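You operate a simulated robot arm through the tools that you are given. There is no shell and no other tool. Be economical: measure what you need, move in short steps, check, and stop when the job is done.

You are at the controls of a simulated two-armed robot. One attempt, no reset.

## Task
Hold the yellow control box and run the pump up from it.
Fine: vent shut first; switch off once the display stands, holding the box again; end vented to nought.
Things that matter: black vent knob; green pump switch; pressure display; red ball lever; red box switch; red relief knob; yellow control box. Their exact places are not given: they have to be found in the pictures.

It is judged by the outcome, as a careful person would: the job done as asked, and still so three seconds after it is handed in. It fails if anything else is knocked over, pushed out of place, dropped, spilled or broken.

## Robot
Two 7-joint arms with two-finger parallel grippers on one trunk, on a base that drives. Base frame: it is fixed to the floor where the robot stands at the start and does not move with it; the origin is under the middle of the robot, x ahead of it, y to its left, z up; the surface under the hand at the start is at about z = 0.9. Units: m, rad, N and s.
The left shoulder is at the start at [0.07, 0.133, 1.276], the right one opposite. With the tool pointing down near the work surface each hand reaches from about 0.1 to 0.64 m from the robot's upright axis, wherever it stands, measured 20 degrees to its own side. Places, roughly: black vent knob [0.5, 0, 1]; green pump switch [0.4, -0.1, 1]; pressure display [0.4, 0.1, 1]; red ball lever [0.6, 1.1, 1.1]; red box switch [0.3, -0.2, 1]; red relief knob [0.5, 0.7, 1.1]. Payload 1.57 kg a hand.
The TCP of each hand is the grasp point between the finger pads, 0.03 m short of the fingertips. In the tool frame z runs along the fingers and y along their closing line. The gripper opens to 0.08 m. The fingers are 0.017 m wide and 0.012 m thick; the gripper's body (0.04 by 0.082 m) begins 0.08 m behind the TCP.
Orientation is told as [roll, pitch, yaw] about the base's x, y, z axes, in that order, counted from this pose: with the fingers straight down and closing along the base's y, the tool's x points along the base's -x, its y along +y and its z along -z.

## Interface
- The arms move only by the tool play_rows. It takes "left_deltas", "right_deltas" or both (then of equal length, played together; a hand with none holds still); each is a list of rows, each a list of 7 numbers: the finger opening in m, from 0 to 0.08, then the shift along the base's x, y, z in m, then the turn, a rotation vector about the base's x, y, z in rad. In form: [[claw, dx, dy, dz, rx, ry, rz], ...]. A call has 1 to 12 rows; each row is the pose to reach, as a shift and turn from the pose commanded when the call began. Rows are played at 5 a second. More than 0.05 m and 0.15 rad between two rows, or a gripper value outside its range, and nothing of the call is played. A pose out of reach is approached as far as the arm can. The call stops where the force on the tool passes 40 N (or 10 N more than at its start, if that is more) or the arm is blocked; 0.2 s more then pass. Each finger travels about 0.153 m/s and halts on what it meets, pressing with about 21 N; the grip force reading is that of the motor and also rises with nothing between the fingers. The clock runs only during rows and for 0.2 s after the last one: add rows that repeat a pose to give the fingers time. The reply holds the time, the measured pose of the TCP, the force on the tool along the base axes, the opening and the grip force, in the units named above and with some noise, with the torque about the TCP (base axes, N m) and any sound that the robot's microphone picked up, and new pictures: "show" is both (left out), scene, wrist or none (wrist: the cameras of the hands that moved).
- Cameras (640 x 400 px; columns grow to the right, rows downward): "scene" is now at [0.1229, -0.0256, 1.4877]; the picture's right is [-0.35, -0.94, 0.00], its down [-0.69, 0.26, -0.68] and it looks along [0.64, -0.24, -0.73] (base axes); focal length 214 px, centre (320, 200). "left" rides on the left gripper at [0.072, 0.007, -0.122] in its tool frame; the picture's right is [-0.09, 1.00, 0.00], its down [-0.84, -0.08, -0.54] and it looks along [-0.54, -0.05, 0.84] (tool axes); focal length 238 px, centre (320, 200). "right" rides on the right gripper at [0.072, -0.007, -0.122] in its tool frame; the picture's right is [0.09, 1.00, 0.00], its down [-0.84, 0.08, -0.54] and it looks along [-0.54, 0.05, 0.84] (tool axes); focal length 238 px, centre (320, 200).
- move_column(by): slides the trunk up (or, below 0, down) by that many m; the arms and the scene camera ride with it, the base frame stays. It gives what a move gives, with no picture.
- base_move(legs): drives the robot by 1 to 6 legs, each [ahead, left, turn to the left] in m, m and rad, along the robot's own axes; the way and the turn of a leg run together, so that a leg with both is an arc; at most 1.5 m and 3.142 rad a leg. The arms and the cameras ride along, it lands a little off, and it stops where it bumps. It gives what a move gives, and a new picture of the scene camera.
- pan_tilt(pan, tilt): turns the head with the scene camera to pan (to the left, within 1.501 rad either way) and tilt (down, from -0.506 to 1.204), counted from straight ahead of the robot. It gives what a move gives, and a new picture of the scene camera.
- pixel_to_xyz(camera, pixels): for up to 12 pixels [column, row] of the newest picture of that camera ("zoom" is the newest enlarged one), the place [x, y, z] in the base frame of the surface seen there, good to about 0.002 m. No time passes.
- close_up(camera, box): a new picture of the part [left, top, right, bottom] of that camera's present view, enlarged. No time passes.
- close_job(): hands the job in; it is judged then, once.

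Go step by step. Measure first, check grasps and placings, and put right what went wrong. The budget is 80 turns and 260 pictures, counting those below and the enlarged ones. Unless the task says otherwise, let go and move clear before handing in, and close with one line.

The tools are called by a JSON object that holds its "fn" and its "kwargs". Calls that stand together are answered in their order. play_rows: Moves the arms, as the interface text tells. Its arguments: {"type":"object","properties":{"left_deltas":{"type":"array","items":{"type":"array","items":{"type":"number"}}},"right_deltas":{"type":"array","items":{"type":"array","items":{"type":"number"}}},"show":{"type":"string","enum":["both","scene","wrist","none"]}},"required":[]} The other tools are called the same way: move_column (by) slides the trunk up or down; base_move (legs) drives the base; pan_tilt (pan, tilt) turns the head that bears the scene camera; pixel_to_xyz (camera, pixels) gives the place of the surface under pixels of a picture; close_up (camera, box) takes an enlarged picture of a part of a camera's view; close_job () hands the job in.

At the start:

```text
time: 0.0
left_position: [0.4259, 0.0847, 1.3612]
left_ee_rot: [0.001, -0.001, -0.001]
left_ft_force: [0.3, 0.5, 0.0]
left_ft_torque: [-0.03, 0.0, 0.02]
left_opening: 0.0801
left_gripper_force: 0.1
right_position: [0.3228, -0.3234, 1.3668]
right_ee_rot: [-0.001, 0.001, 0.0]
right_ft_force: [-0.6, 0.4, 0.0]
right_ft_torque: [-0.03, -0.04, 0.01]
right_opening: 0.0801
right_gripper_force: 0.1
trunk travel left (down, up): [-0.85, 0.09]
robot x, y, heading: [0.0002, -0.0008, -0.002]
head pan, tilt: [-0.356, 0.826]
```

scene: 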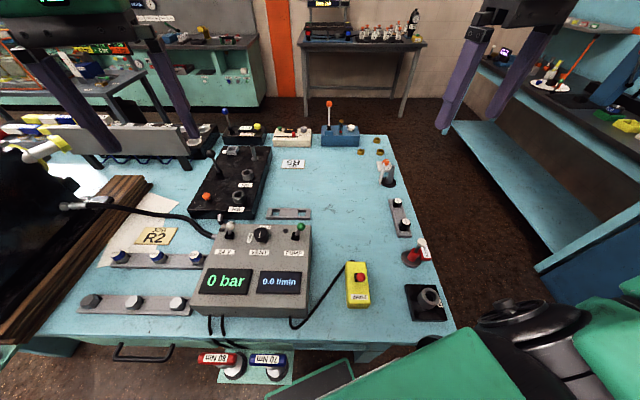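
right: 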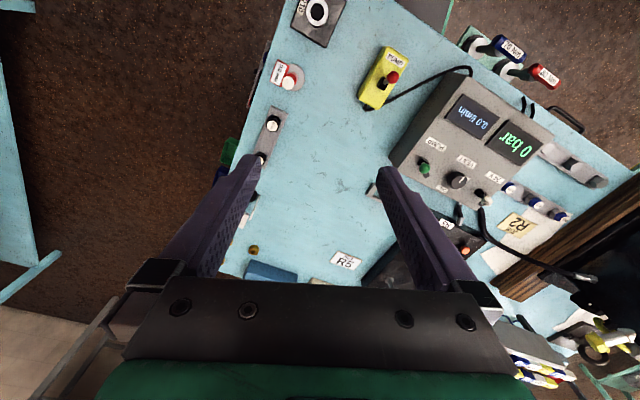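
left: 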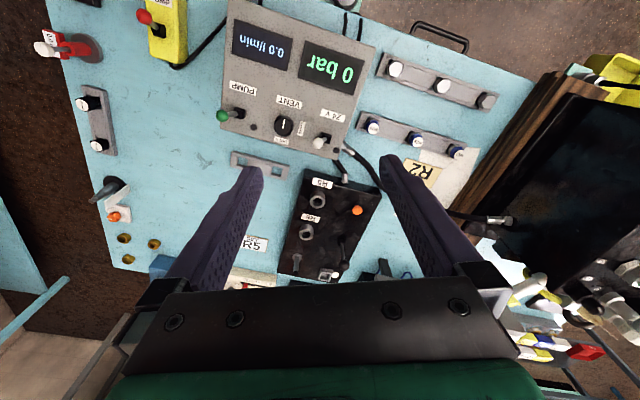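

The control unit (display at 225,280, vent knob at 262,235, green pump switch at 298,232) and the yellow box with its red switch (358,285) are in view. I'll enlarge them and measure.

{"fn": "close_up", "kwargs": {"camera": "scene", "box": [190, 210, 320, 320]}}

{"fn": "close_up", "kwargs": {"camera": "scene", "box": [320, 240, 400, 320]}}

{"fn": "close_up", "kwargs": {"camera": "left", "box": [200, 60, 370, 170]}}

{"fn": "pixel_to_xyz", "kwargs": {"camera": "scene", "pixels": [[262, 233], [298, 227], [299, 238], [230, 228], [359, 277], [350, 264], [367, 264], [349, 306], [368, 306], [358, 290], [380, 290], [330, 240]]}}

{"fn": "close_up", "kwargs": {"camera": "right", "box": [340, 30, 580, 220]}}

```text
3.64 times, centred on (255, 265) of scene
```

zoom: 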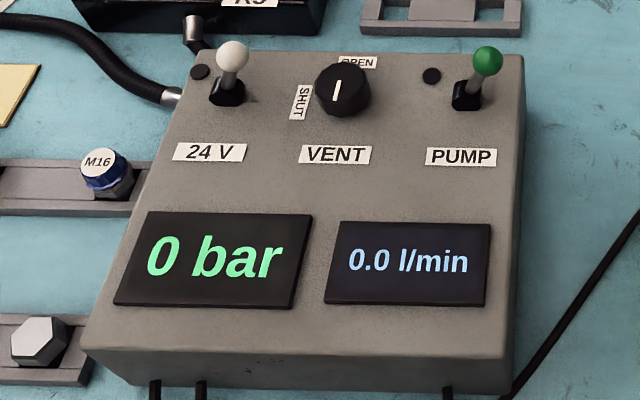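

```text
5.00 times, centred on (360, 280) of scene
```

zoom: 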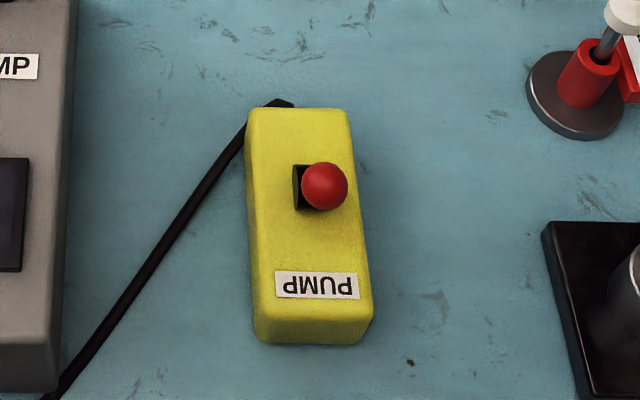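

```text
3.64 times, centred on (285, 115) of left
```

zoom: 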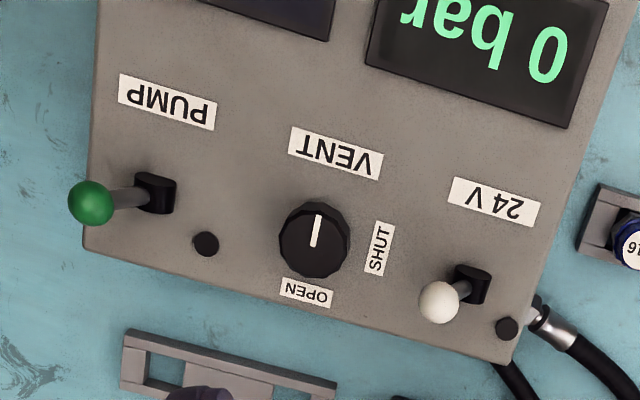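

```text
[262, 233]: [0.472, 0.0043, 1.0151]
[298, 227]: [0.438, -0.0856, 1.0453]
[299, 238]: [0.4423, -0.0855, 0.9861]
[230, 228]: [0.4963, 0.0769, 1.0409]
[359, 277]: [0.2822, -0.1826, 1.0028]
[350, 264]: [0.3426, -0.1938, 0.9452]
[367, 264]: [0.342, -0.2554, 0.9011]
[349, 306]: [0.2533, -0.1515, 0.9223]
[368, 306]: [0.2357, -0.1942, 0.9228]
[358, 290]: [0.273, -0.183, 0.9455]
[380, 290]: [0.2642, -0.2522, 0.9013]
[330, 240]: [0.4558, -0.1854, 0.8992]
```

```text
2.11 times, centred on (460, 125) of right
```

zoom: 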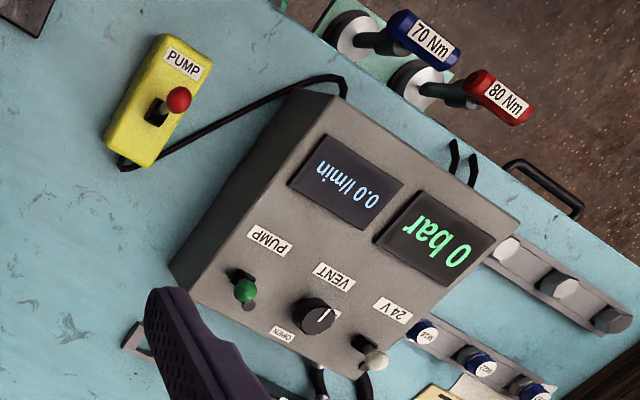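

The vent's SHUT label is towards +y and OPEN towards +x; the pointer needs a closer look. First I'll look left for the red lever and relief knob.

{"fn": "pan_tilt", "kwargs": {"pan": 0.9, "tilt": 0.6}}

```text
time: 1.4
left_position: [0.4242, 0.0849, 1.3608]
left_ee_rot: [-0.001, 0.0, 0.0]
left_ft_force: [0.0, -1.1, 0.7]
left_ft_torque: [0.02, -0.02, -0.02]
left_opening: 0.0801
left_gripper_force: 0.0
right_position: [0.3217, -0.3239, 1.3678]
right_ee_rot: [0.001, 0.0, -0.001]
right_ft_force: [0.1, 0.0, 0.5]
right_ft_torque: [0.0, 0.01, 0.0]
right_opening: 0.0798
right_gripper_force: 0.2
trunk travel left (down, up): [-0.85, 0.09]
robot x, y, heading: [0.001, -0.0005, -0.002]
head pan, tilt: [0.901, 0.6]
```

scene: 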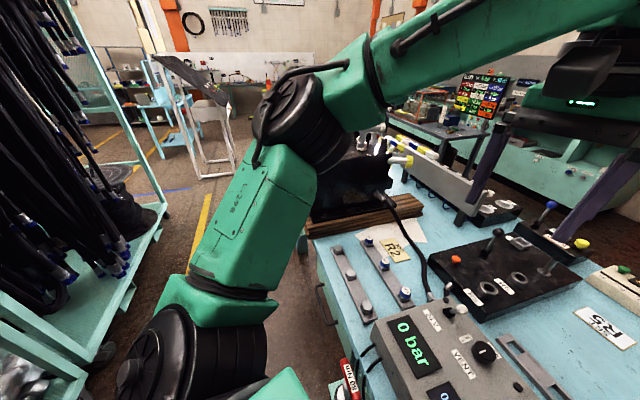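

The left arm blocks the view; I'll try a smaller pan.

{"fn": "pan_tilt", "kwargs": {"pan": 0.35, "tilt": 0.6}}

```text
time: 2.4
left_position: [0.4256, 0.0845, 1.3609]
left_ee_rot: [0.0, 0.0, 0.0]
left_ft_force: [-0.1, -0.5, -0.4]
left_ft_torque: [0.01, 0.01, -0.03]
left_opening: 0.0799
left_gripper_force: 0.1
right_position: [0.3221, -0.3232, 1.3678]
right_ee_rot: [0.001, -0.002, -0.001]
right_ft_force: [0.0, -0.8, -0.1]
right_ft_torque: [0.0, 0.0, -0.01]
right_opening: 0.0798
right_gripper_force: 0.0
trunk travel left (down, up): [-0.85, 0.09]
robot x, y, heading: [-0.0001, -0.0007, -0.0]
head pan, tilt: [0.351, 0.6]
```

scene: 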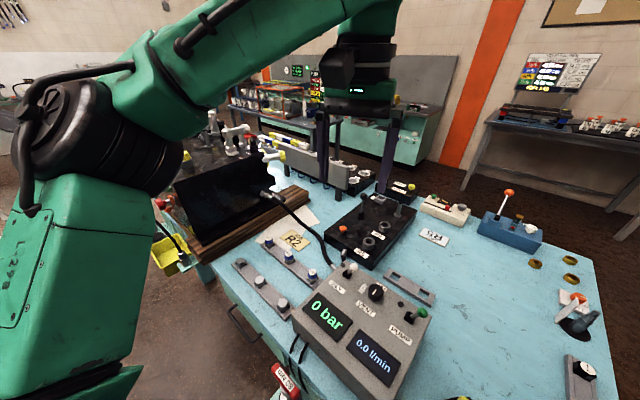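

{"fn": "close_up", "kwargs": {"camera": "scene", "box": [150, 90, 330, 210]}}

{"fn": "close_up", "kwargs": {"camera": "scene", "box": [290, 260, 440, 360]}}

{"fn": "pixel_to_xyz", "kwargs": {"camera": "scene", "pixels": [[210, 115], [235, 132], [270, 155], [280, 155], [245, 200], [265, 195], [170, 200], [185, 155]]}}

```text
3.33 times, centred on (240, 150) of scene
```

zoom: 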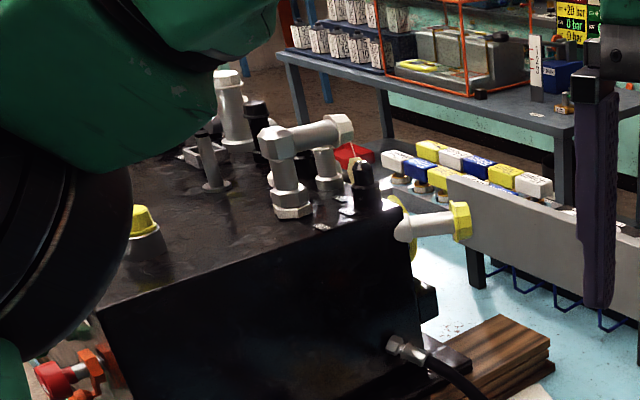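

```text
4.00 times, centred on (365, 310) of scene
```

zoom: 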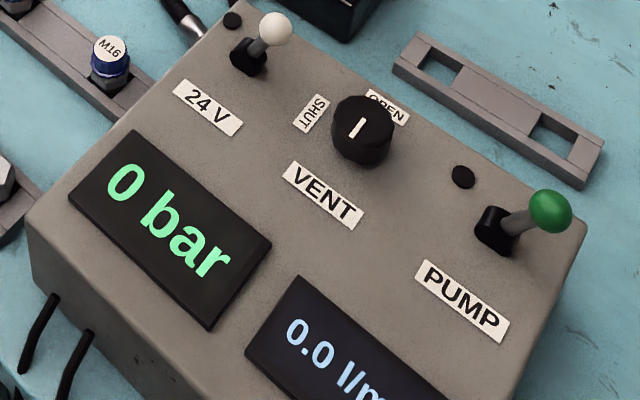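

```text
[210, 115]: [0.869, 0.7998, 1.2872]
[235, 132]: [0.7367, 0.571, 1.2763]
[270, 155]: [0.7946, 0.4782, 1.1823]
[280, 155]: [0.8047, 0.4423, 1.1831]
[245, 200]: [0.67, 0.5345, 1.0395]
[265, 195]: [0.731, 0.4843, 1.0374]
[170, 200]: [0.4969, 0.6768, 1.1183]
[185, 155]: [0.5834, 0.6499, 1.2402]
```

The vent pointer lies along the OPEN direction (+x side), so it needs a quarter turn anticlockwise to SHUT. I'll measure the switches from the other cameras.

{"fn": "pixel_to_xyz", "kwargs": {"camera": "right", "pixels": [[393, 77], [382, 83], [386, 48], [405, 56], [358, 100], [375, 108], [424, 168], [422, 157], [457, 181], [438, 149], [470, 210], [350, 60]]}}

{"fn": "pixel_to_xyz", "kwargs": {"camera": "left", "pixels": [[222, 116], [240, 113], [284, 119], [283, 128], [283, 142], [318, 142], [328, 136], [232, 20], [222, 125], [330, 157], [372, 45], [262, 100]]}}

{"fn": "pan_tilt", "kwargs": {"pan": -0.35, "tilt": 1.0}}

```text
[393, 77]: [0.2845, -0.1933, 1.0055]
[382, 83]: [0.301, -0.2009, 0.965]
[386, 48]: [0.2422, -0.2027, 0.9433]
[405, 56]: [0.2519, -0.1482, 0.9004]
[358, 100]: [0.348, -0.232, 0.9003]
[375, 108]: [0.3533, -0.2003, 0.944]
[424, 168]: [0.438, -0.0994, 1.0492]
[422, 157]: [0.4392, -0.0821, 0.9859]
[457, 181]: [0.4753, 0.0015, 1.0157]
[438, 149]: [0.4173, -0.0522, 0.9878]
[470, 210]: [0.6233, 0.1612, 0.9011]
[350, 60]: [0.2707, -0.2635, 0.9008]
```

```text
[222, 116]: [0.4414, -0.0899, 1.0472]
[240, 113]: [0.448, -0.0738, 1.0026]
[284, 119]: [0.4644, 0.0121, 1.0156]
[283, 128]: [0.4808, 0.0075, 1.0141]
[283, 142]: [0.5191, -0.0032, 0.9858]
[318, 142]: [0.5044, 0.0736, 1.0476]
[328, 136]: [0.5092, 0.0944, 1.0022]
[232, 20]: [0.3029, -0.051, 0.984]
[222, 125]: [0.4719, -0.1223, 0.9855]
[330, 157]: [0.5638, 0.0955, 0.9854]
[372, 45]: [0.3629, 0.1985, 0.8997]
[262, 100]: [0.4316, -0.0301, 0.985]
```

```text
time: 3.5
left_position: [0.4248, 0.0864, 1.3597]
left_ee_rot: [0.002, 0.0, 0.0]
left_ft_force: [-0.2, -0.1, 0.1]
left_ft_torque: [-0.01, 0.03, 0.04]
left_opening: 0.0799
left_gripper_force: 0.1
right_position: [0.3227, -0.3224, 1.3673]
right_ee_rot: [0.001, 0.0, 0.001]
right_ft_force: [-0.2, 0.3, 0.3]
right_ft_torque: [-0.01, -0.01, -0.01]
right_opening: 0.0798
right_gripper_force: 0.1
trunk travel left (down, up): [-0.85, 0.09]
robot x, y, heading: [0.004, -0.0033, -0.001]
head pan, tilt: [-0.351, 1.0]
```

scene: 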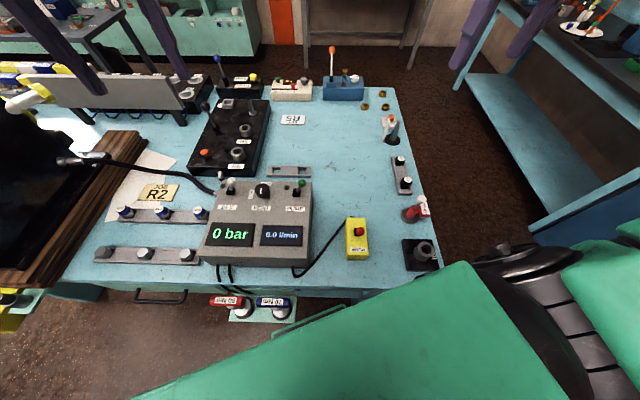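

Knob top is at about z=1.015, panel at 0.985, box top at 0.945. I'll enlarge from this steeper view to get lever tilts and edges.

{"fn": "close_up", "kwargs": {"camera": "scene", "box": [330, 205, 390, 265]}}

{"fn": "close_up", "kwargs": {"camera": "left", "box": [210, 90, 350, 160]}}

{"fn": "close_up", "kwargs": {"camera": "right", "box": [350, 40, 420, 115]}}

```text
6.67 times, centred on (360, 235) of scene
```

zoom: 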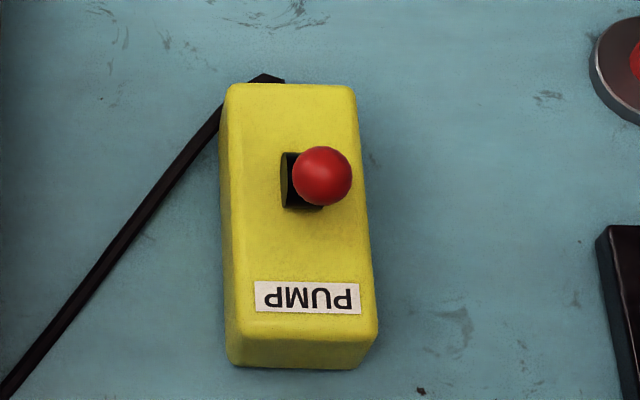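

```text
4.57 times, centred on (280, 125) of left
```

zoom: 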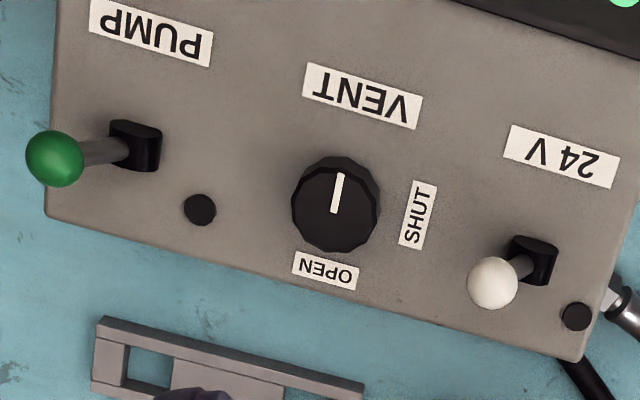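

```text
5.33 times, centred on (385, 78) of right
```

zoom: 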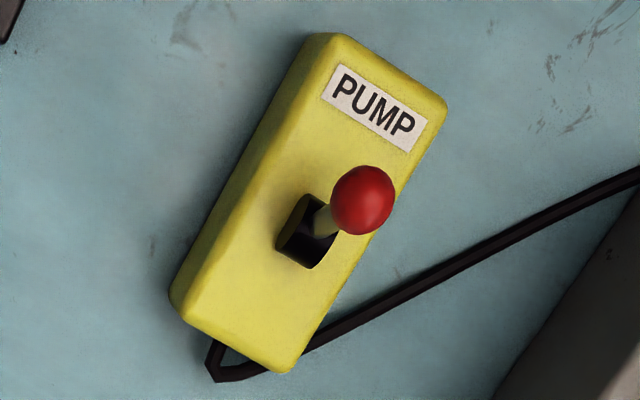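

The vent pointer line looks longer toward the near side than toward OPEN, so I need a close look. I'll lower the left hand to view the knob and get points on the red lever.

{"fn": "pixel_to_xyz", "kwargs": {"camera": "zoom", "pixels": [[362, 200], [345, 215], [320, 222], [292, 215], [308, 262], [338, 40], [440, 100], [280, 365], [180, 300], [310, 105], [400, 170], [230, 200]]}}

{"fn": "play_rows", "kwargs": {"left_deltas": [[0.08, -0.01, -0.02, -0.04, 0, 0, 0], [0.08, -0.02, -0.035, -0.08, 0, 0, 0], [0.08, -0.03, -0.05, -0.12, 0, 0, 0], [0.08, -0.038, -0.068, -0.16, 0, 0, 0], [0.08, -0.045, -0.086, -0.2, 0, 0, 0], [0.08, -0.045, -0.086, -0.21, 0, 0, 0]], "show": "wrist"}}

```text
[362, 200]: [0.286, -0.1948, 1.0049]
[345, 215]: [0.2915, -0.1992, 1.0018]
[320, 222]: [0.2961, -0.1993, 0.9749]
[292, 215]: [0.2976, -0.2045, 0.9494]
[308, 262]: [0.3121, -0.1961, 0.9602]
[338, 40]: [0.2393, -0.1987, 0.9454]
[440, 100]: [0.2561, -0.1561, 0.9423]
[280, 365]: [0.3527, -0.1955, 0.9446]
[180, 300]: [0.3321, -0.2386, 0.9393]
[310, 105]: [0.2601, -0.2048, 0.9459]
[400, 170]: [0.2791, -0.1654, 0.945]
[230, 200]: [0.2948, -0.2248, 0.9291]
```

```text
time: 4.9
left_position: [0.3793, -0.0005, 1.149]
left_ee_rot: [-0.002, 0.0, 0.0]
left_ft_force: [-0.8, -0.4, -0.5]
left_ft_torque: [0.0, -0.01, -0.02]
left_opening: 0.0803
left_gripper_force: 0.0
right_position: [0.3217, -0.3224, 1.3676]
right_ee_rot: [-0.001, 0.0, 0.0]
right_ft_force: [0.7, 0.4, 0.2]
right_ft_torque: [0.02, 0.0, -0.02]
right_opening: 0.0798
right_gripper_force: 0.0
trunk travel left (down, up): [-0.85, 0.09]
robot x, y, heading: [0.0004, -0.0015, 0.0]
head pan, tilt: [-0.351, 1.0]
```

left: 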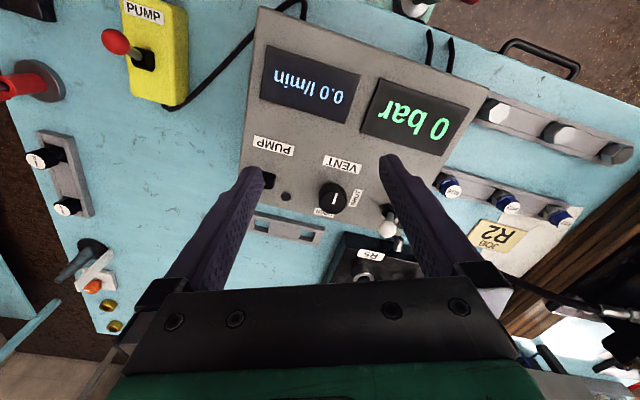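

{"fn": "close_up", "kwargs": {"camera": "left", "box": [300, 150, 380, 225]}}

{"fn": "pixel_to_xyz", "kwargs": {"camera": "left", "pixels": [[318, 197], [348, 197], [333, 184], [333, 200], [333, 210], [114, 42], [144, 60]]}}

```text
5.33 times, centred on (340, 188) of left
```

zoom: 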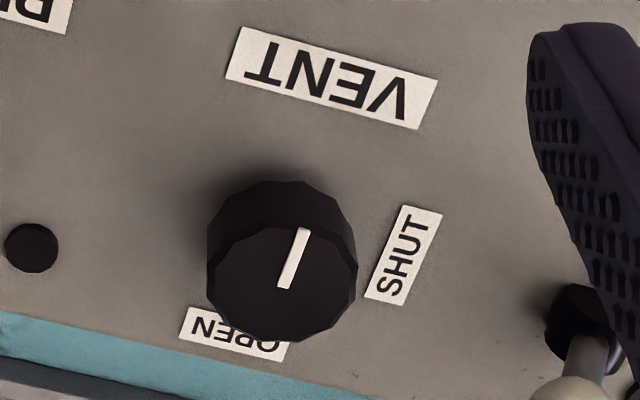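

```text
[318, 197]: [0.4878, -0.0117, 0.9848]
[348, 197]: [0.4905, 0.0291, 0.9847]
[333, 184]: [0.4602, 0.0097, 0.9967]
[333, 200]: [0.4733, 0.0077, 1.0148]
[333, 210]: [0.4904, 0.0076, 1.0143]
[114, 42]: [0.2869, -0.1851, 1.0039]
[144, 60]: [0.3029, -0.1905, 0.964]
```

The knob's line runs from its centre (0.477, 0.008) to the rim on the near side, toward the VENT label, so SHUT (towards +y) is a quarter turn clockwise. I'll bring the left hand over the knob with yaw +0.78 and descend.

{"fn": "play_rows", "kwargs": {"left_deltas": [[0.08, 0.03, 0.002, 0, 0, 0, 0.13], [0.08, 0.06, 0.004, 0, 0, 0, 0.26], [0.08, 0.098, 0.008, 0, 0, 0, 0.39], [0.08, 0.098, 0.008, -0.02, 0, 0, 0.52], [0.08, 0.098, 0.008, -0.04, 0, 0, 0.65], [0.08, 0.098, 0.008, -0.06, 0, 0, 0.78], [0.08, 0.098, 0.008, -0.06, 0, 0, 0.78]], "show": "both"}}

```text
time: 6.5
left_position: [0.4778, 0.0062, 1.0912]
left_ee_rot: [-0.002, 0.0, 0.78]
left_ft_force: [0.5, 0.6, -0.4]
left_ft_torque: [0.02, 0.04, 0.02]
left_opening: 0.0799
left_gripper_force: 0.0
right_position: [0.322, -0.3228, 1.3676]
right_ee_rot: [0.001, 0.0, -0.001]
right_ft_force: [0.0, -0.1, 0.2]
right_ft_torque: [-0.01, 0.0, 0.01]
right_opening: 0.0799
right_gripper_force: 0.0
trunk travel left (down, up): [-0.85, 0.09]
robot x, y, heading: [0.0007, -0.001, -0.002]
head pan, tilt: [-0.351, 1.0]
```

scene: 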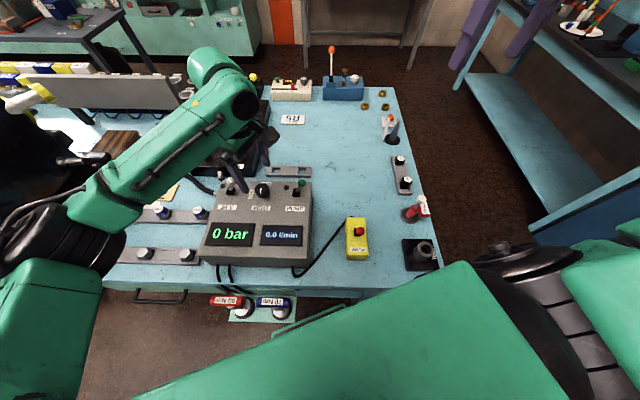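
left: 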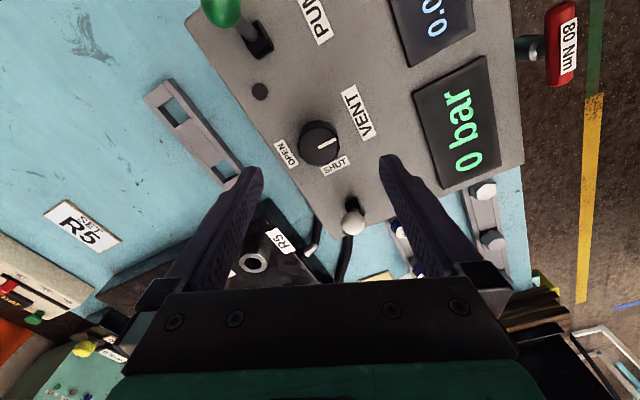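

Hand is centred over the knob with clear fingers. I'll descend and close on it.

{"fn": "play_rows", "kwargs": {"left_deltas": [[0.08, -0.001, 0.0015, -0.035, 0, 0, 0], [0.08, -0.001, 0.0015, -0.069, 0, 0, 0], [0.08, -0.001, 0.0015, -0.069, 0, 0, 0], [0.05, -0.001, 0.0015, -0.069, 0, 0, 0], [0.03, -0.001, 0.0015, -0.069, 0, 0, 0], [0.025, -0.001, 0.0015, -0.069, 0, 0, 0], [0.025, -0.001, 0.0015, -0.069, 0, 0, 0]], "show": "wrist"}}

```text
time: 8.1
left_position: [0.478, 0.0055, 1.021]
left_ee_rot: [0.0, 0.0, 0.78]
left_ft_force: [7.9, -7.7, 0.3]
left_ft_torque: [-0.32, -0.7, 0.1]
left_opening: 0.0377
left_gripper_force: 43.5
right_position: [0.3256, -0.3266, 1.366]
right_ee_rot: [0.0, 0.002, -0.002]
right_ft_force: [0.3, 0.3, -0.1]
right_ft_torque: [-0.01, 0.0, 0.02]
right_opening: 0.0798
right_gripper_force: 0.1
trunk travel left (down, up): [-0.85, 0.09]
robot x, y, heading: [-0.0004, 0.003, -0.002]
head pan, tilt: [-0.351, 1.0]
```

left: 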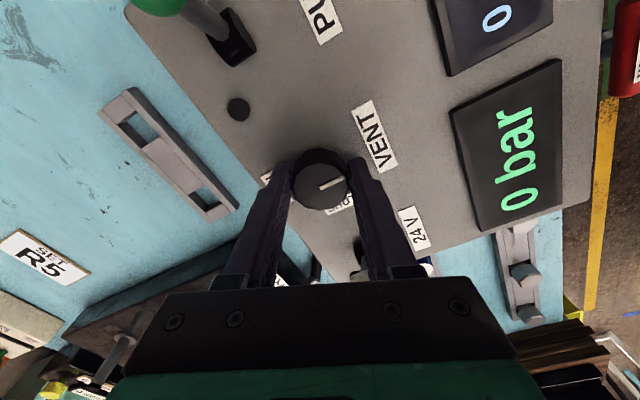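

Gripped (opening 0.0377). I'll turn clockwise a bit first and watch the torque.

{"fn": "play_rows", "kwargs": {"left_deltas": [[0.025, 0.002, -0.002, 0, 0, 0, 0], [0.025, 0.002, -0.002, 0, 0, 0, -0.1], [0.025, 0.002, -0.002, 0, 0, 0, -0.2], [0.025, 0.002, -0.002, 0, 0, 0, -0.3]], "show": "wrist"}}

```text
time: 9.1
left_position: [0.4786, 0.0066, 1.0211]
left_ee_rot: [0.001, 0.002, 0.477]
left_ft_force: [-0.8, -0.5, -3.1]
left_ft_torque: [-0.01, -0.12, 0.14]
left_opening: 0.037
left_gripper_force: 43.1
right_position: [0.322, -0.3234, 1.3668]
right_ee_rot: [0.001, 0.0, 0.0]
right_ft_force: [-0.4, -0.3, 0.7]
right_ft_torque: [-0.04, -0.02, 0.02]
right_opening: 0.0799
right_gripper_force: 0.1
trunk travel left (down, up): [-0.85, 0.09]
robot x, y, heading: [0.0007, -0.002, -0.004]
head pan, tilt: [-0.351, 1.0]
```

left: 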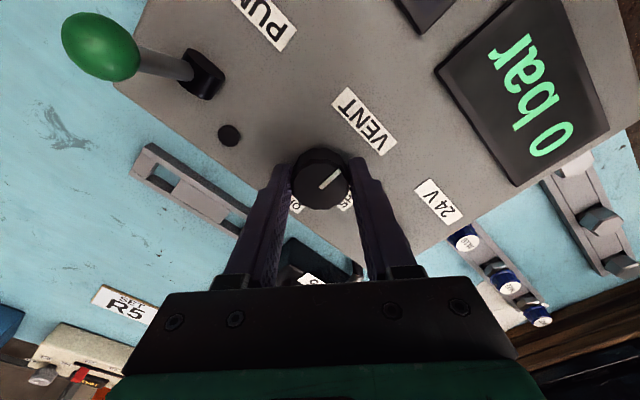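

The pointer turned relative to the fingers by the same 17°, so the knob didn't follow clockwise: it is at a stop there. I'll turn anticlockwise and check whether it follows.

{"fn": "play_rows", "kwargs": {"left_deltas": [[0.02, 0, 0, 0, 0, 0, 0.12], [0.02, 0, 0, 0, 0, 0, 0.24], [0.02, 0, 0, 0, 0, 0, 0.36], [0.02, 0, 0, 0, 0, 0, 0.48]], "show": "wrist"}}

```text
time: 10.1
left_position: [0.4794, 0.0058, 1.022]
left_ee_rot: [0.0, 0.001, 0.961]
left_ft_force: [-6.4, -1.0, -15.8]
left_ft_torque: [-0.45, 0.18, -0.03]
left_opening: 0.0371
left_gripper_force: 43.8
right_position: [0.3229, -0.3224, 1.3665]
right_ee_rot: [-0.002, 0.001, 0.001]
right_ft_force: [-0.6, 0.2, 0.8]
right_ft_torque: [0.0, 0.02, 0.04]
right_opening: 0.0802
right_gripper_force: 0.1
trunk travel left (down, up): [-0.85, 0.09]
robot x, y, heading: [-0.0027, 0.0037, -0.003]
head pan, tilt: [-0.351, 1.0]
```

left: 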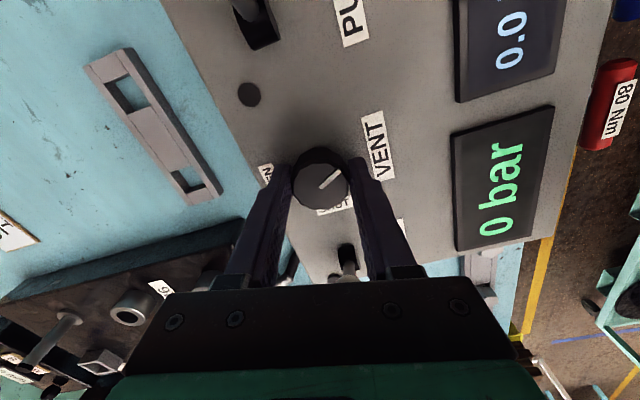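

The knob followed anticlockwise. I'll keep turning that way until it stops.

{"fn": "play_rows", "kwargs": {"left_deltas": [[0.02, 0, 0, 0, 0, 0, 0.13], [0.02, 0, 0, 0, 0, 0, 0.26], [0.02, 0, 0, 0, 0, 0, 0.39], [0.02, 0, 0, 0, 0, 0, 0.52], [0.02, 0, 0, 0, 0, 0, 0.65], [0.02, 0, 0, 0, 0, 0, 0.78], [0.02, 0, 0, 0, 0, 0, 0.91]], "show": "wrist"}}

```text
time: 11.7
left_position: [0.48, 0.0061, 1.0207]
left_ee_rot: [0.001, -0.004, 1.872]
left_ft_force: [-6.9, -3.3, -21.9]
left_ft_torque: [-0.27, -0.05, 0.0]
left_opening: 0.0366
left_gripper_force: 43.6
right_position: [0.324, -0.3238, 1.3671]
right_ee_rot: [-0.001, 0.002, -0.002]
right_ft_force: [-0.3, 0.0, -0.5]
right_ft_torque: [-0.07, 0.01, 0.01]
right_opening: 0.0801
right_gripper_force: 0.0
trunk travel left (down, up): [-0.85, 0.09]
robot x, y, heading: [0.0034, 0.003, -0.002]
head pan, tilt: [-0.351, 1.0]
```

left: 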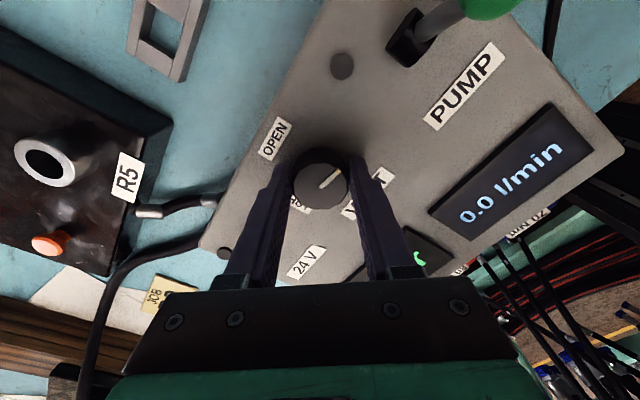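

{"fn": "play_rows", "kwargs": {"left_deltas": [[0.02, 0, 0, 0.001, 0, 0, 0.13], [0.02, 0, 0, 0.001, 0, 0, 0.26], [0.02, 0, 0, 0.001, 0, 0, 0.39], [0.02, 0, 0, 0.001, 0, 0, 0.5]], "show": "wrist"}}

```text
time: 12.7
left_position: [0.4903, -0.003, 1.0145]
left_ee_rot: [-0.004, 0.014, 2.325]
left_ft_force: [-18.9, -1.6, 27.4]
left_ft_torque: [-0.39, 1.25, -0.24]
left_opening: 0.0352
left_gripper_force: 8.6
left hand out of reach, approached as far as the arm can: row 2, 3, 4
right_position: [0.3112, -0.323, 1.3687]
right_ee_rot: [0.0, -0.007, 0.002]
right_ft_force: [0.0, -0.4, 0.0]
right_ft_torque: [-0.01, -0.01, 0.0]
right_opening: 0.08
right_gripper_force: 0.1
trunk travel left (down, up): [-0.85, 0.09]
robot x, y, heading: [-0.002, -0.001, 0.0]
head pan, tilt: [-0.351, 1.0]
stopped in row 4 (left hand): the force on the tool passed its limit at 55 N (the readings are from after the stop); the commanded pose is now the measured one
```

left: 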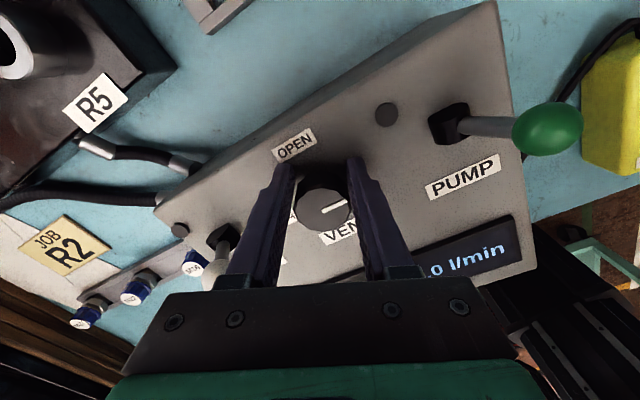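

Knob followed to about 90° and then slipped at a stop (pointer now across, toward PUMP), so it has a quarter-turn range and this end corresponds to SHUT. I'll release, rise, and look.

{"fn": "play_rows", "kwargs": {"left_deltas": [[0.05, 0, 0, 0, 0, 0, 0], [0.08, 0, 0, 0.002, 0, 0, 0], [0.08, -0.005, 0.004, 0.01, 0, 0, -0.05], [0.08, -0.01, 0.008, 0.05, 0, 0, -0.15], [0.08, -0.01, 0.008, 0.09, 0, 0, -0.3], [0.08, -0.01, 0.008, 0.12, 0, 0, -0.45]], "show": "wrist"}}

{"fn": "close_up", "kwargs": {"camera": "scene", "box": [200, 170, 320, 270]}}

```text
time: 13.2
left_position: [0.5039, 0.0097, 1.016]
left_ee_rot: [-0.034, 0.023, 2.342]
left_ft_force: [-7.1, 11.6, 14.6]
left_ft_torque: [-0.04, 0.8, -0.67]
left_opening: 0.0772
left_gripper_force: 0.0
right_position: [0.3175, -0.3218, 1.3685]
right_ee_rot: [-0.001, 0.0, 0.004]
right_ft_force: [-0.2, -0.1, 0.2]
right_ft_torque: [0.02, 0.01, 0.0]
right_opening: 0.0803
right_gripper_force: 0.1
trunk travel left (down, up): [-0.85, 0.09]
robot x, y, heading: [0.0013, -0.0026, -0.0]
head pan, tilt: [-0.351, 1.0]
stopped in row 2 (left hand): the force on the tool passed its limit at 75 N (the readings are from after the stop); the commanded pose is now the measured one
```

left: 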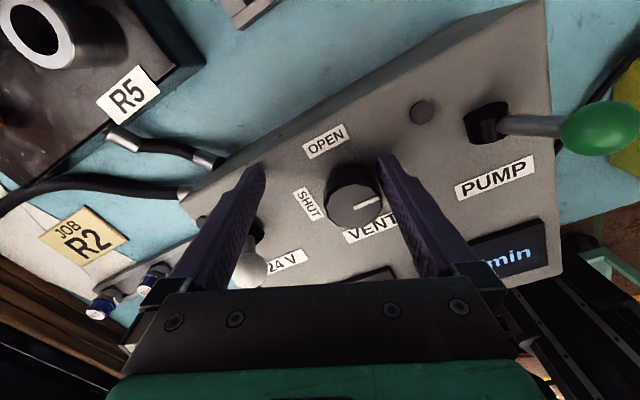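

```text
4.00 times, centred on (260, 220) of scene
```

zoom: 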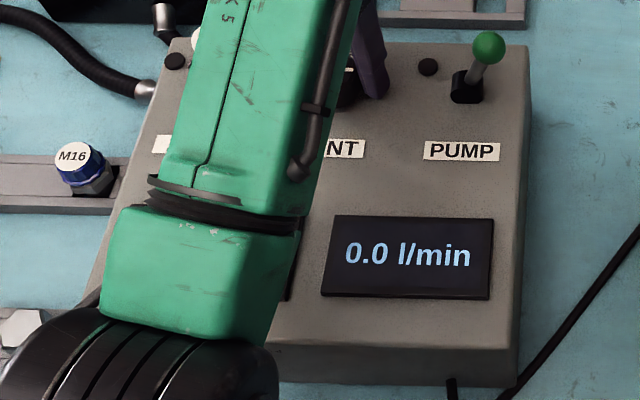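

The hand swung off-centre on release. I'll lift straight up gently.

{"fn": "play_rows", "kwargs": {"left_deltas": [[0.078, -0.003, -0.002, 0.02, 0, 0, 0], [0.078, -0.004, -0.003, 0.06, 0, 0, -0.05], [0.078, -0.005, -0.003, 0.1, 0, 0, -0.15], [0.078, -0.01, -0.003, 0.13, 0, 0, -0.3]], "show": "wrist"}}

```text
time: 13.5
left_position: [0.5071, 0.0114, 1.0158]
left_ee_rot: [-0.043, 0.02, 2.342]
left_ft_force: [-17.9, -3.2, 19.0]
left_ft_torque: [-0.68, 1.35, -0.43]
left_opening: 0.0802
left_gripper_force: 1.1
left hand out of reach, approached as far as the arm can: row 1
right_position: [0.3172, -0.3278, 1.366]
right_ee_rot: [0.003, -0.002, -0.001]
right_ft_force: [0.6, 0.1, -0.1]
right_ft_torque: [0.01, 0.08, 0.0]
right_opening: 0.0798
right_gripper_force: 0.1
trunk travel left (down, up): [-0.85, 0.09]
robot x, y, heading: [0.0021, 0.0018, -0.003]
head pan, tilt: [-0.351, 1.0]
stopped in row 1 (left hand): the force on the tool passed its limit at 89 N (the readings are from after the stop); the commanded pose is now the measured one
```

left: 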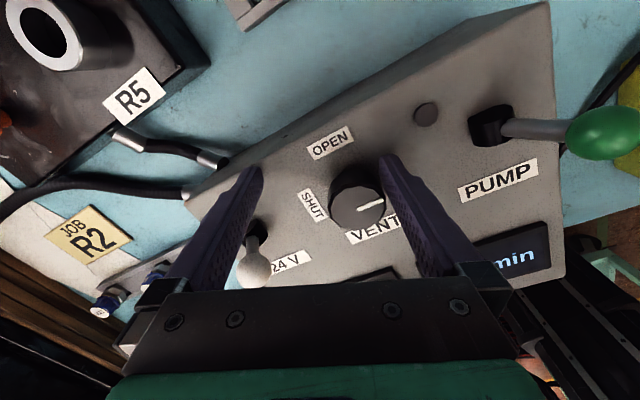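

Fingertips rest on the panel and one finger on the knob, with yaw near the wrist's limit. I'll back off toward the knob centre, up, and un-yaw together.

{"fn": "play_rows", "kwargs": {"left_deltas": [[0.08, -0.012, -0.003, 0.006, 0.02, -0.01, -0.1], [0.08, -0.022, -0.004, 0.025, 0.04, -0.02, -0.22], [0.08, -0.025, -0.004, 0.065, 0.04, -0.02, -0.35], [0.08, -0.025, -0.004, 0.1, 0.04, -0.02, -0.48], [0.08, -0.025, -0.004, 0.13, 0.04, -0.02, -0.6]], "show": "wrist"}}

```text
time: 13.8
left_position: [0.5086, 0.0102, 1.0172]
left_ee_rot: [-0.04, 0.03, 2.324]
left_ft_force: [-12.8, -12.7, 9.5]
left_ft_torque: [-0.47, 0.7, 0.03]
left_opening: 0.0805
left_gripper_force: 0.0
left hand out of reach, approached as far as the arm can: row 1
right_position: [0.3162, -0.3285, 1.3674]
right_ee_rot: [0.003, 0.001, -0.003]
right_ft_force: [0.1, 0.0, -0.6]
right_ft_torque: [0.0, 0.03, 0.03]
right_opening: 0.0799
right_gripper_force: 0.1
trunk travel left (down, up): [-0.85, 0.09]
robot x, y, heading: [-0.001, -0.0004, -0.006]
head pan, tilt: [-0.351, 1.0]
stopped in row 1 (left hand): the force on the tool passed its limit at 84 N (the readings are from after the stop); the commanded pose is now the measured one
```

left: 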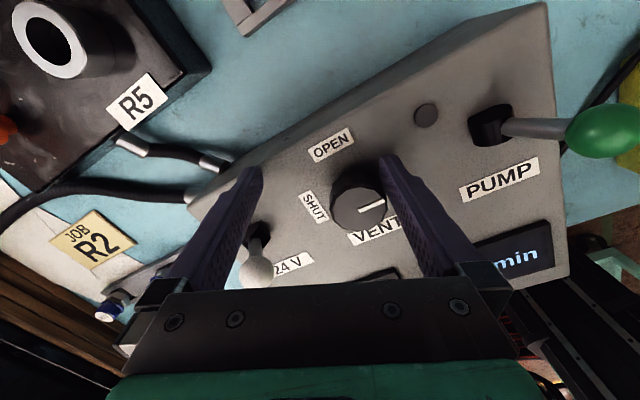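

Arm is in an awkward pose; I'll use the trunk to lift the hand straight up instead.

{"fn": "move_column", "kwargs": {"by": 0.06}}

{"fn": "close_up", "kwargs": {"camera": "left", "box": [160, 60, 640, 360]}}

```text
time: 14.8
left_position: [0.5118, 0.0135, 1.0746]
left_ee_rot: [-0.038, 0.025, 2.331]
left_ft_force: [-0.1, 0.1, 0.0]
left_ft_torque: [0.0, 0.0, 0.0]
left_opening: 0.0803
left_gripper_force: 0.1
right_position: [0.3219, -0.3254, 1.4264]
right_ee_rot: [0.0, 0.005, -0.002]
right_ft_force: [-0.2, 0.7, -0.7]
right_ft_torque: [0.03, 0.0, 0.04]
right_opening: 0.0802
right_gripper_force: 0.1
trunk travel left (down, up): [-0.91, 0.03]
robot x, y, heading: [-0.0019, 0.001, 0.001]
head pan, tilt: [-0.351, 1.0]
```

```text
1.33 times, centred on (400, 210) of left
```

zoom: 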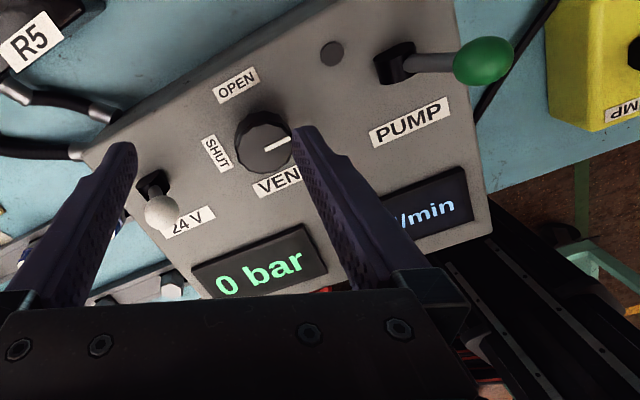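

Free, and the knob stays at its new stop. I'll raise and un-yaw the left hand.

{"fn": "play_rows", "kwargs": {"left_deltas": [[0.08, -0.005, 0, 0.04, 0, 0, -0.1], [0.08, -0.01, 0, 0.08, 0, 0, -0.24], [0.08, -0.02, 0.01, 0.12, 0, 0, -0.38], [0.08, -0.03, 0.02, 0.15, 0, 0, -0.52], [0.08, -0.04, 0.03, 0.15, 0, 0, -0.66], [0.08, -0.05, 0.04, 0.15, 0, 0, -0.8], [0.08, -0.06, 0.05, 0.15, 0, 0, -0.94], [0.08, -0.07, 0.06, 0.15, 0, 0, -1.08], [0.08, -0.08, 0.06, 0.15, 0, 0, -1.22], [0.08, -0.08, 0.06, 0.15, 0, 0, -1.36], [0.08, -0.08, 0.06, 0.15, 0, 0, -1.5], [0.08, -0.08, 0.06, 0.15, 0, 0, -1.64]], "show": "scene"}}

```text
time: 17.4
left_position: [0.5355, 0.0611, 1.0961]
left_ee_rot: [-0.042, 0.005, 0.71]
left_ft_force: [-0.6, -0.4, 0.5]
left_ft_torque: [0.03, 0.01, -0.02]
left_opening: 0.0799
left_gripper_force: 0.0
left hand out of reach, approached as far as the arm can: row 1, 2, 3, 4, 5, 6, 7, 8, 9, 10, 11, 12
right_position: [0.3211, -0.3246, 1.4266]
right_ee_rot: [-0.001, 0.001, -0.001]
right_ft_force: [0.9, -1.0, 0.9]
right_ft_torque: [0.02, 0.03, -0.01]
right_opening: 0.0801
right_gripper_force: 0.1
trunk travel left (down, up): [-0.91, 0.03]
robot x, y, heading: [-0.0017, 0.0, -0.003]
head pan, tilt: [-0.351, 1.0]
```

scene: 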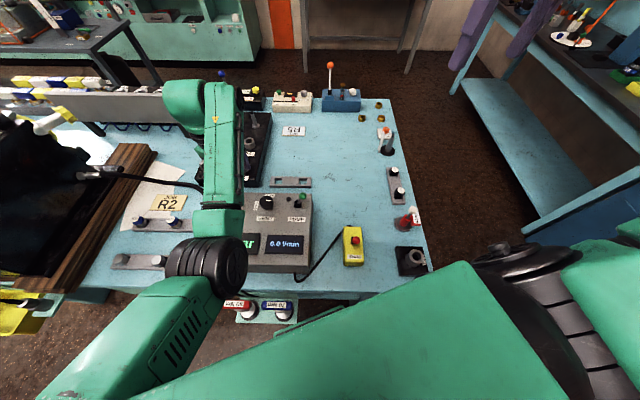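

The left arm lags in an awkward elbow configuration. I'll continue unwinding toward its starting pose.

{"fn": "play_rows", "kwargs": {"left_deltas": [[0.08, 0, 0, 0, 0.02, 0, -0.14], [0.08, 0, 0.01, 0.02, 0.04, 0, -0.28], [0.08, 0, 0.01, 0.05, 0.04, 0, -0.42], [0.08, 0, 0.01, 0.08, 0.04, 0, -0.56], [0.08, 0, 0.01, 0.11, 0.04, 0, -0.69], [0.08, 0, 0.01, 0.13, 0.04, 0, -0.69], [0.08, 0, 0.01, 0.13, 0.04, 0, -0.69]], "show": "scene"}}

```text
time: 19.0
left_position: [0.572, 0.0575, 1.214]
left_ee_rot: [0.001, 0.018, -0.004]
left_ft_force: [0.2, -0.1, 0.2]
left_ft_torque: [0.0, -0.04, 0.01]
left_opening: 0.0798
left_gripper_force: 0.0
left hand out of reach, approached as far as the arm can: row 2, 3, 4, 5, 6, 7
right_position: [0.3206, -0.3239, 1.4279]
right_ee_rot: [-0.003, 0.001, -0.001]
right_ft_force: [0.2, -0.1, 0.4]
right_ft_torque: [0.03, 0.01, -0.04]
right_opening: 0.0802
right_gripper_force: 0.1
trunk travel left (down, up): [-0.91, 0.03]
robot x, y, heading: [-0.003, -0.0, 0.0]
head pan, tilt: [-0.351, 1.0]
```

scene: 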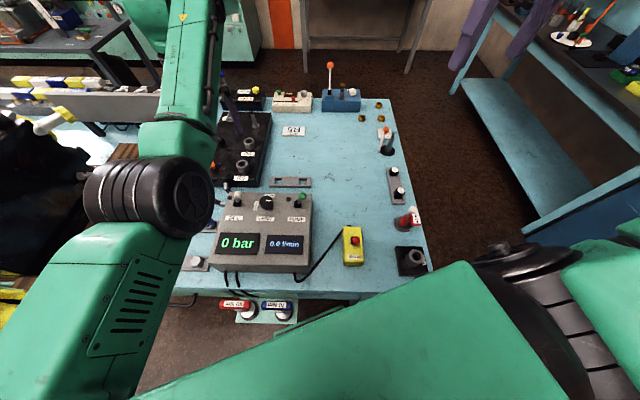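

{"fn": "play_rows", "kwargs": {"left_deltas": [[0.08, 0.02, 0.04, 0.03, 0, 0, 0], [0.08, 0.02, 0.08, 0.05, 0, 0, 0], [0.08, 0.02, 0.1, 0.05, 0, 0, 0], [0.08, 0.0, 0.1, 0.05, 0, 0, 0], [0.08, 0.0, 0.1, 0.05, 0, 0, 0], [0.08, 0.0, 0.1, 0.05, 0, 0, 0]], "show": "scene"}}

```text
refused: row 1 steps farther than a row can; nothing moved
```

{"fn": "play_rows", "kwargs": {"left_deltas": [[0.08, 0.0, 0.03, 0.03, 0, 0, 0], [0.08, 0.0, 0.06, 0.05, 0, 0, 0], [0.08, 0.0, 0.1, 0.05, 0, 0, 0], [0.08, 0.0, 0.1, 0.05, 0, 0, 0], [0.08, 0.0, 0.1, 0.05, 0, 0, 0]], "show": "scene"}}

```text
time: 20.2
left_position: [0.5712, 0.1555, 1.2642]
left_ee_rot: [0.001, 0.016, -0.006]
left_ft_force: [0.4, -0.4, -0.6]
left_ft_torque: [0.03, -0.01, 0.01]
left_opening: 0.08
left_gripper_force: 0.2
right_position: [0.3206, -0.3249, 1.4268]
right_ee_rot: [0.0, 0.002, -0.001]
right_ft_force: [-0.2, 0.0, -0.2]
right_ft_torque: [-0.04, -0.01, -0.06]
right_opening: 0.0801
right_gripper_force: 0.0
trunk travel left (down, up): [-0.91, 0.03]
robot x, y, heading: [0.0022, -0.0022, -0.006]
head pan, tilt: [-0.351, 1.0]
```

scene: 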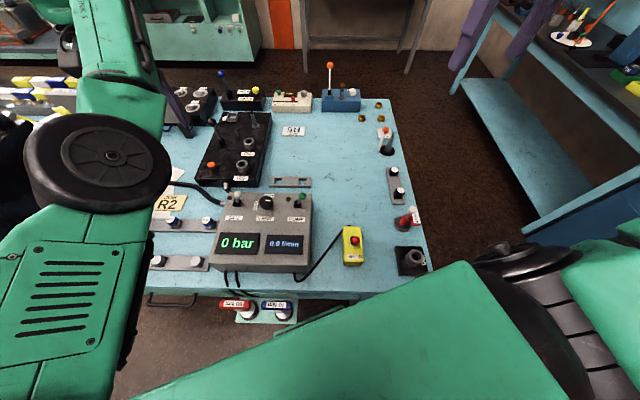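

Left hand is normal again. Now I'll bring the right hand above the near end of the box with yaw −0.39.

{"fn": "play_rows", "kwargs": {"right_deltas": [[0.08, -0.013, 0.018, -0.036, 0, 0, -0.04], [0.08, -0.026, 0.037, -0.073, 0, 0, -0.09], [0.08, -0.039, 0.055, -0.109, 0, 0, -0.13], [0.08, -0.052, 0.074, -0.145, 0, 0, -0.17], [0.08, -0.066, 0.092, -0.182, 0, 0, -0.22], [0.08, -0.079, 0.111, -0.218, 0, 0, -0.26], [0.08, -0.092, 0.129, -0.254, 0, 0, -0.3], [0.08, -0.105, 0.148, -0.29, 0, 0, -0.35], [0.08, -0.118, 0.166, -0.327, 0, 0, -0.39]], "show": "both"}}

```text
time: 22.2
left_position: [0.575, 0.1567, 1.2612]
left_ee_rot: [0.001, 0.02, -0.001]
left_ft_force: [0.9, 0.2, -1.2]
left_ft_torque: [0.03, 0.06, 0.02]
left_opening: 0.0798
left_gripper_force: 0.0
right_position: [0.3345, -0.1628, 1.1372]
right_ee_rot: [-0.004, 0.006, -0.382]
right_ft_force: [1.0, 0.4, 0.5]
right_ft_torque: [-0.01, 0.0, -0.02]
right_opening: 0.0803
right_gripper_force: 0.2
right hand out of reach, approached as far as the arm can: row 5, 6, 7, 8, 9
trunk travel left (down, up): [-0.91, 0.03]
robot x, y, heading: [-0.0013, -0.0005, -0.001]
head pan, tilt: [-0.351, 1.0]
```

scene: 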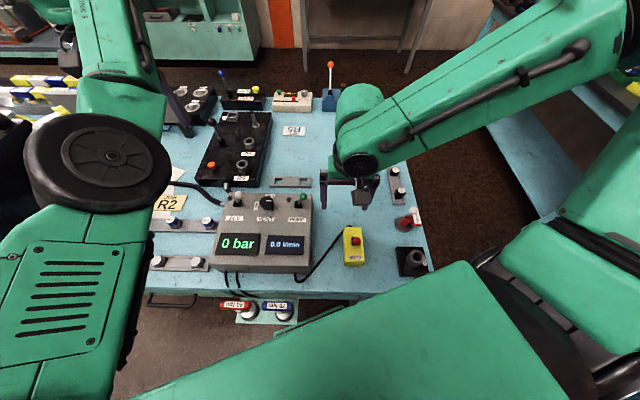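
right: 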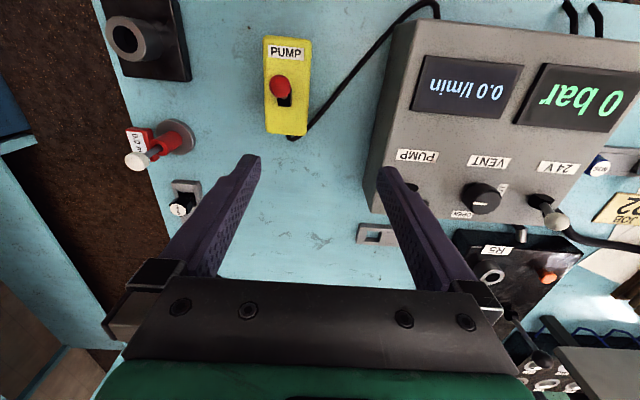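

The right arm can't fold back that near; the wrist wants more distance. I'll raise the hands, drive back ~0.2 m and turn right so the box is straight ahead.

{"fn": "play_rows", "kwargs": {"right_deltas": [[0.08, 0, -0.01, 0.04, 0, 0, 0.05], [0.08, 0, -0.02, 0.08, 0, 0, 0.15], [0.08, 0, -0.03, 0.12, 0, 0, 0.25], [0.08, 0, -0.05, 0.15, 0, 0, 0.38]], "left_deltas": [[0.08, -0.03, 0.01, 0.02, 0, 0, 0], [0.08, -0.06, 0.02, 0.04, 0, 0, 0], [0.08, -0.09, 0.03, 0.06, 0, 0, 0], [0.08, -0.12, 0.04, 0.08, 0, 0, 0]], "show": "none"}}

{"fn": "base_move", "kwargs": {"legs": [[-0.2, 0, 0], [0, 0, -0.39]]}}

```text
time: 23.2
left_position: [0.5543, 0.1775, 1.3058]
left_ee_rot: [0.002, 0.018, -0.004]
left_ft_force: [-0.2, -0.1, 0.4]
left_ft_torque: [0.0, -0.02, -0.02]
left_opening: 0.0802
left_gripper_force: 0.1
left hand out of reach, approached as far as the arm can: row 1, 2, 3, 4
right_position: [0.3295, -0.2126, 1.2932]
right_ee_rot: [0.0, 0.002, -0.009]
right_ft_force: [0.0, -0.1, -0.8]
right_ft_torque: [-0.01, 0.04, -0.02]
right_opening: 0.0801
right_gripper_force: 0.1
trunk travel left (down, up): [-0.91, 0.03]
robot x, y, heading: [-0.0004, -0.0013, -0.006]
head pan, tilt: [-0.351, 1.0]
```

```text
time: 25.9
left_position: [0.3835, -0.0399, 1.3054]
left_ee_rot: [0.002, 0.017, -0.383]
left_ft_force: [0.4, -0.5, -0.7]
left_ft_torque: [-0.03, -0.01, -0.03]
left_opening: 0.0799
left_gripper_force: 0.1
right_position: [0.0312, -0.3186, 1.2932]
right_ee_rot: [-0.002, 0.001, -0.395]
right_ft_force: [0.3, 0.1, 0.1]
right_ft_torque: [0.03, 0.04, -0.03]
right_opening: 0.0801
right_gripper_force: 0.0
trunk travel left (down, up): [-0.91, 0.03]
robot x, y, heading: [-0.1978, 0.0008, -0.385]
head pan, tilt: [-0.351, 1.0]
```

scene: 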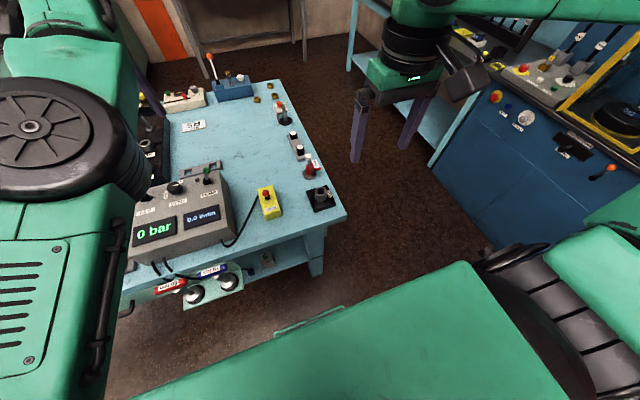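

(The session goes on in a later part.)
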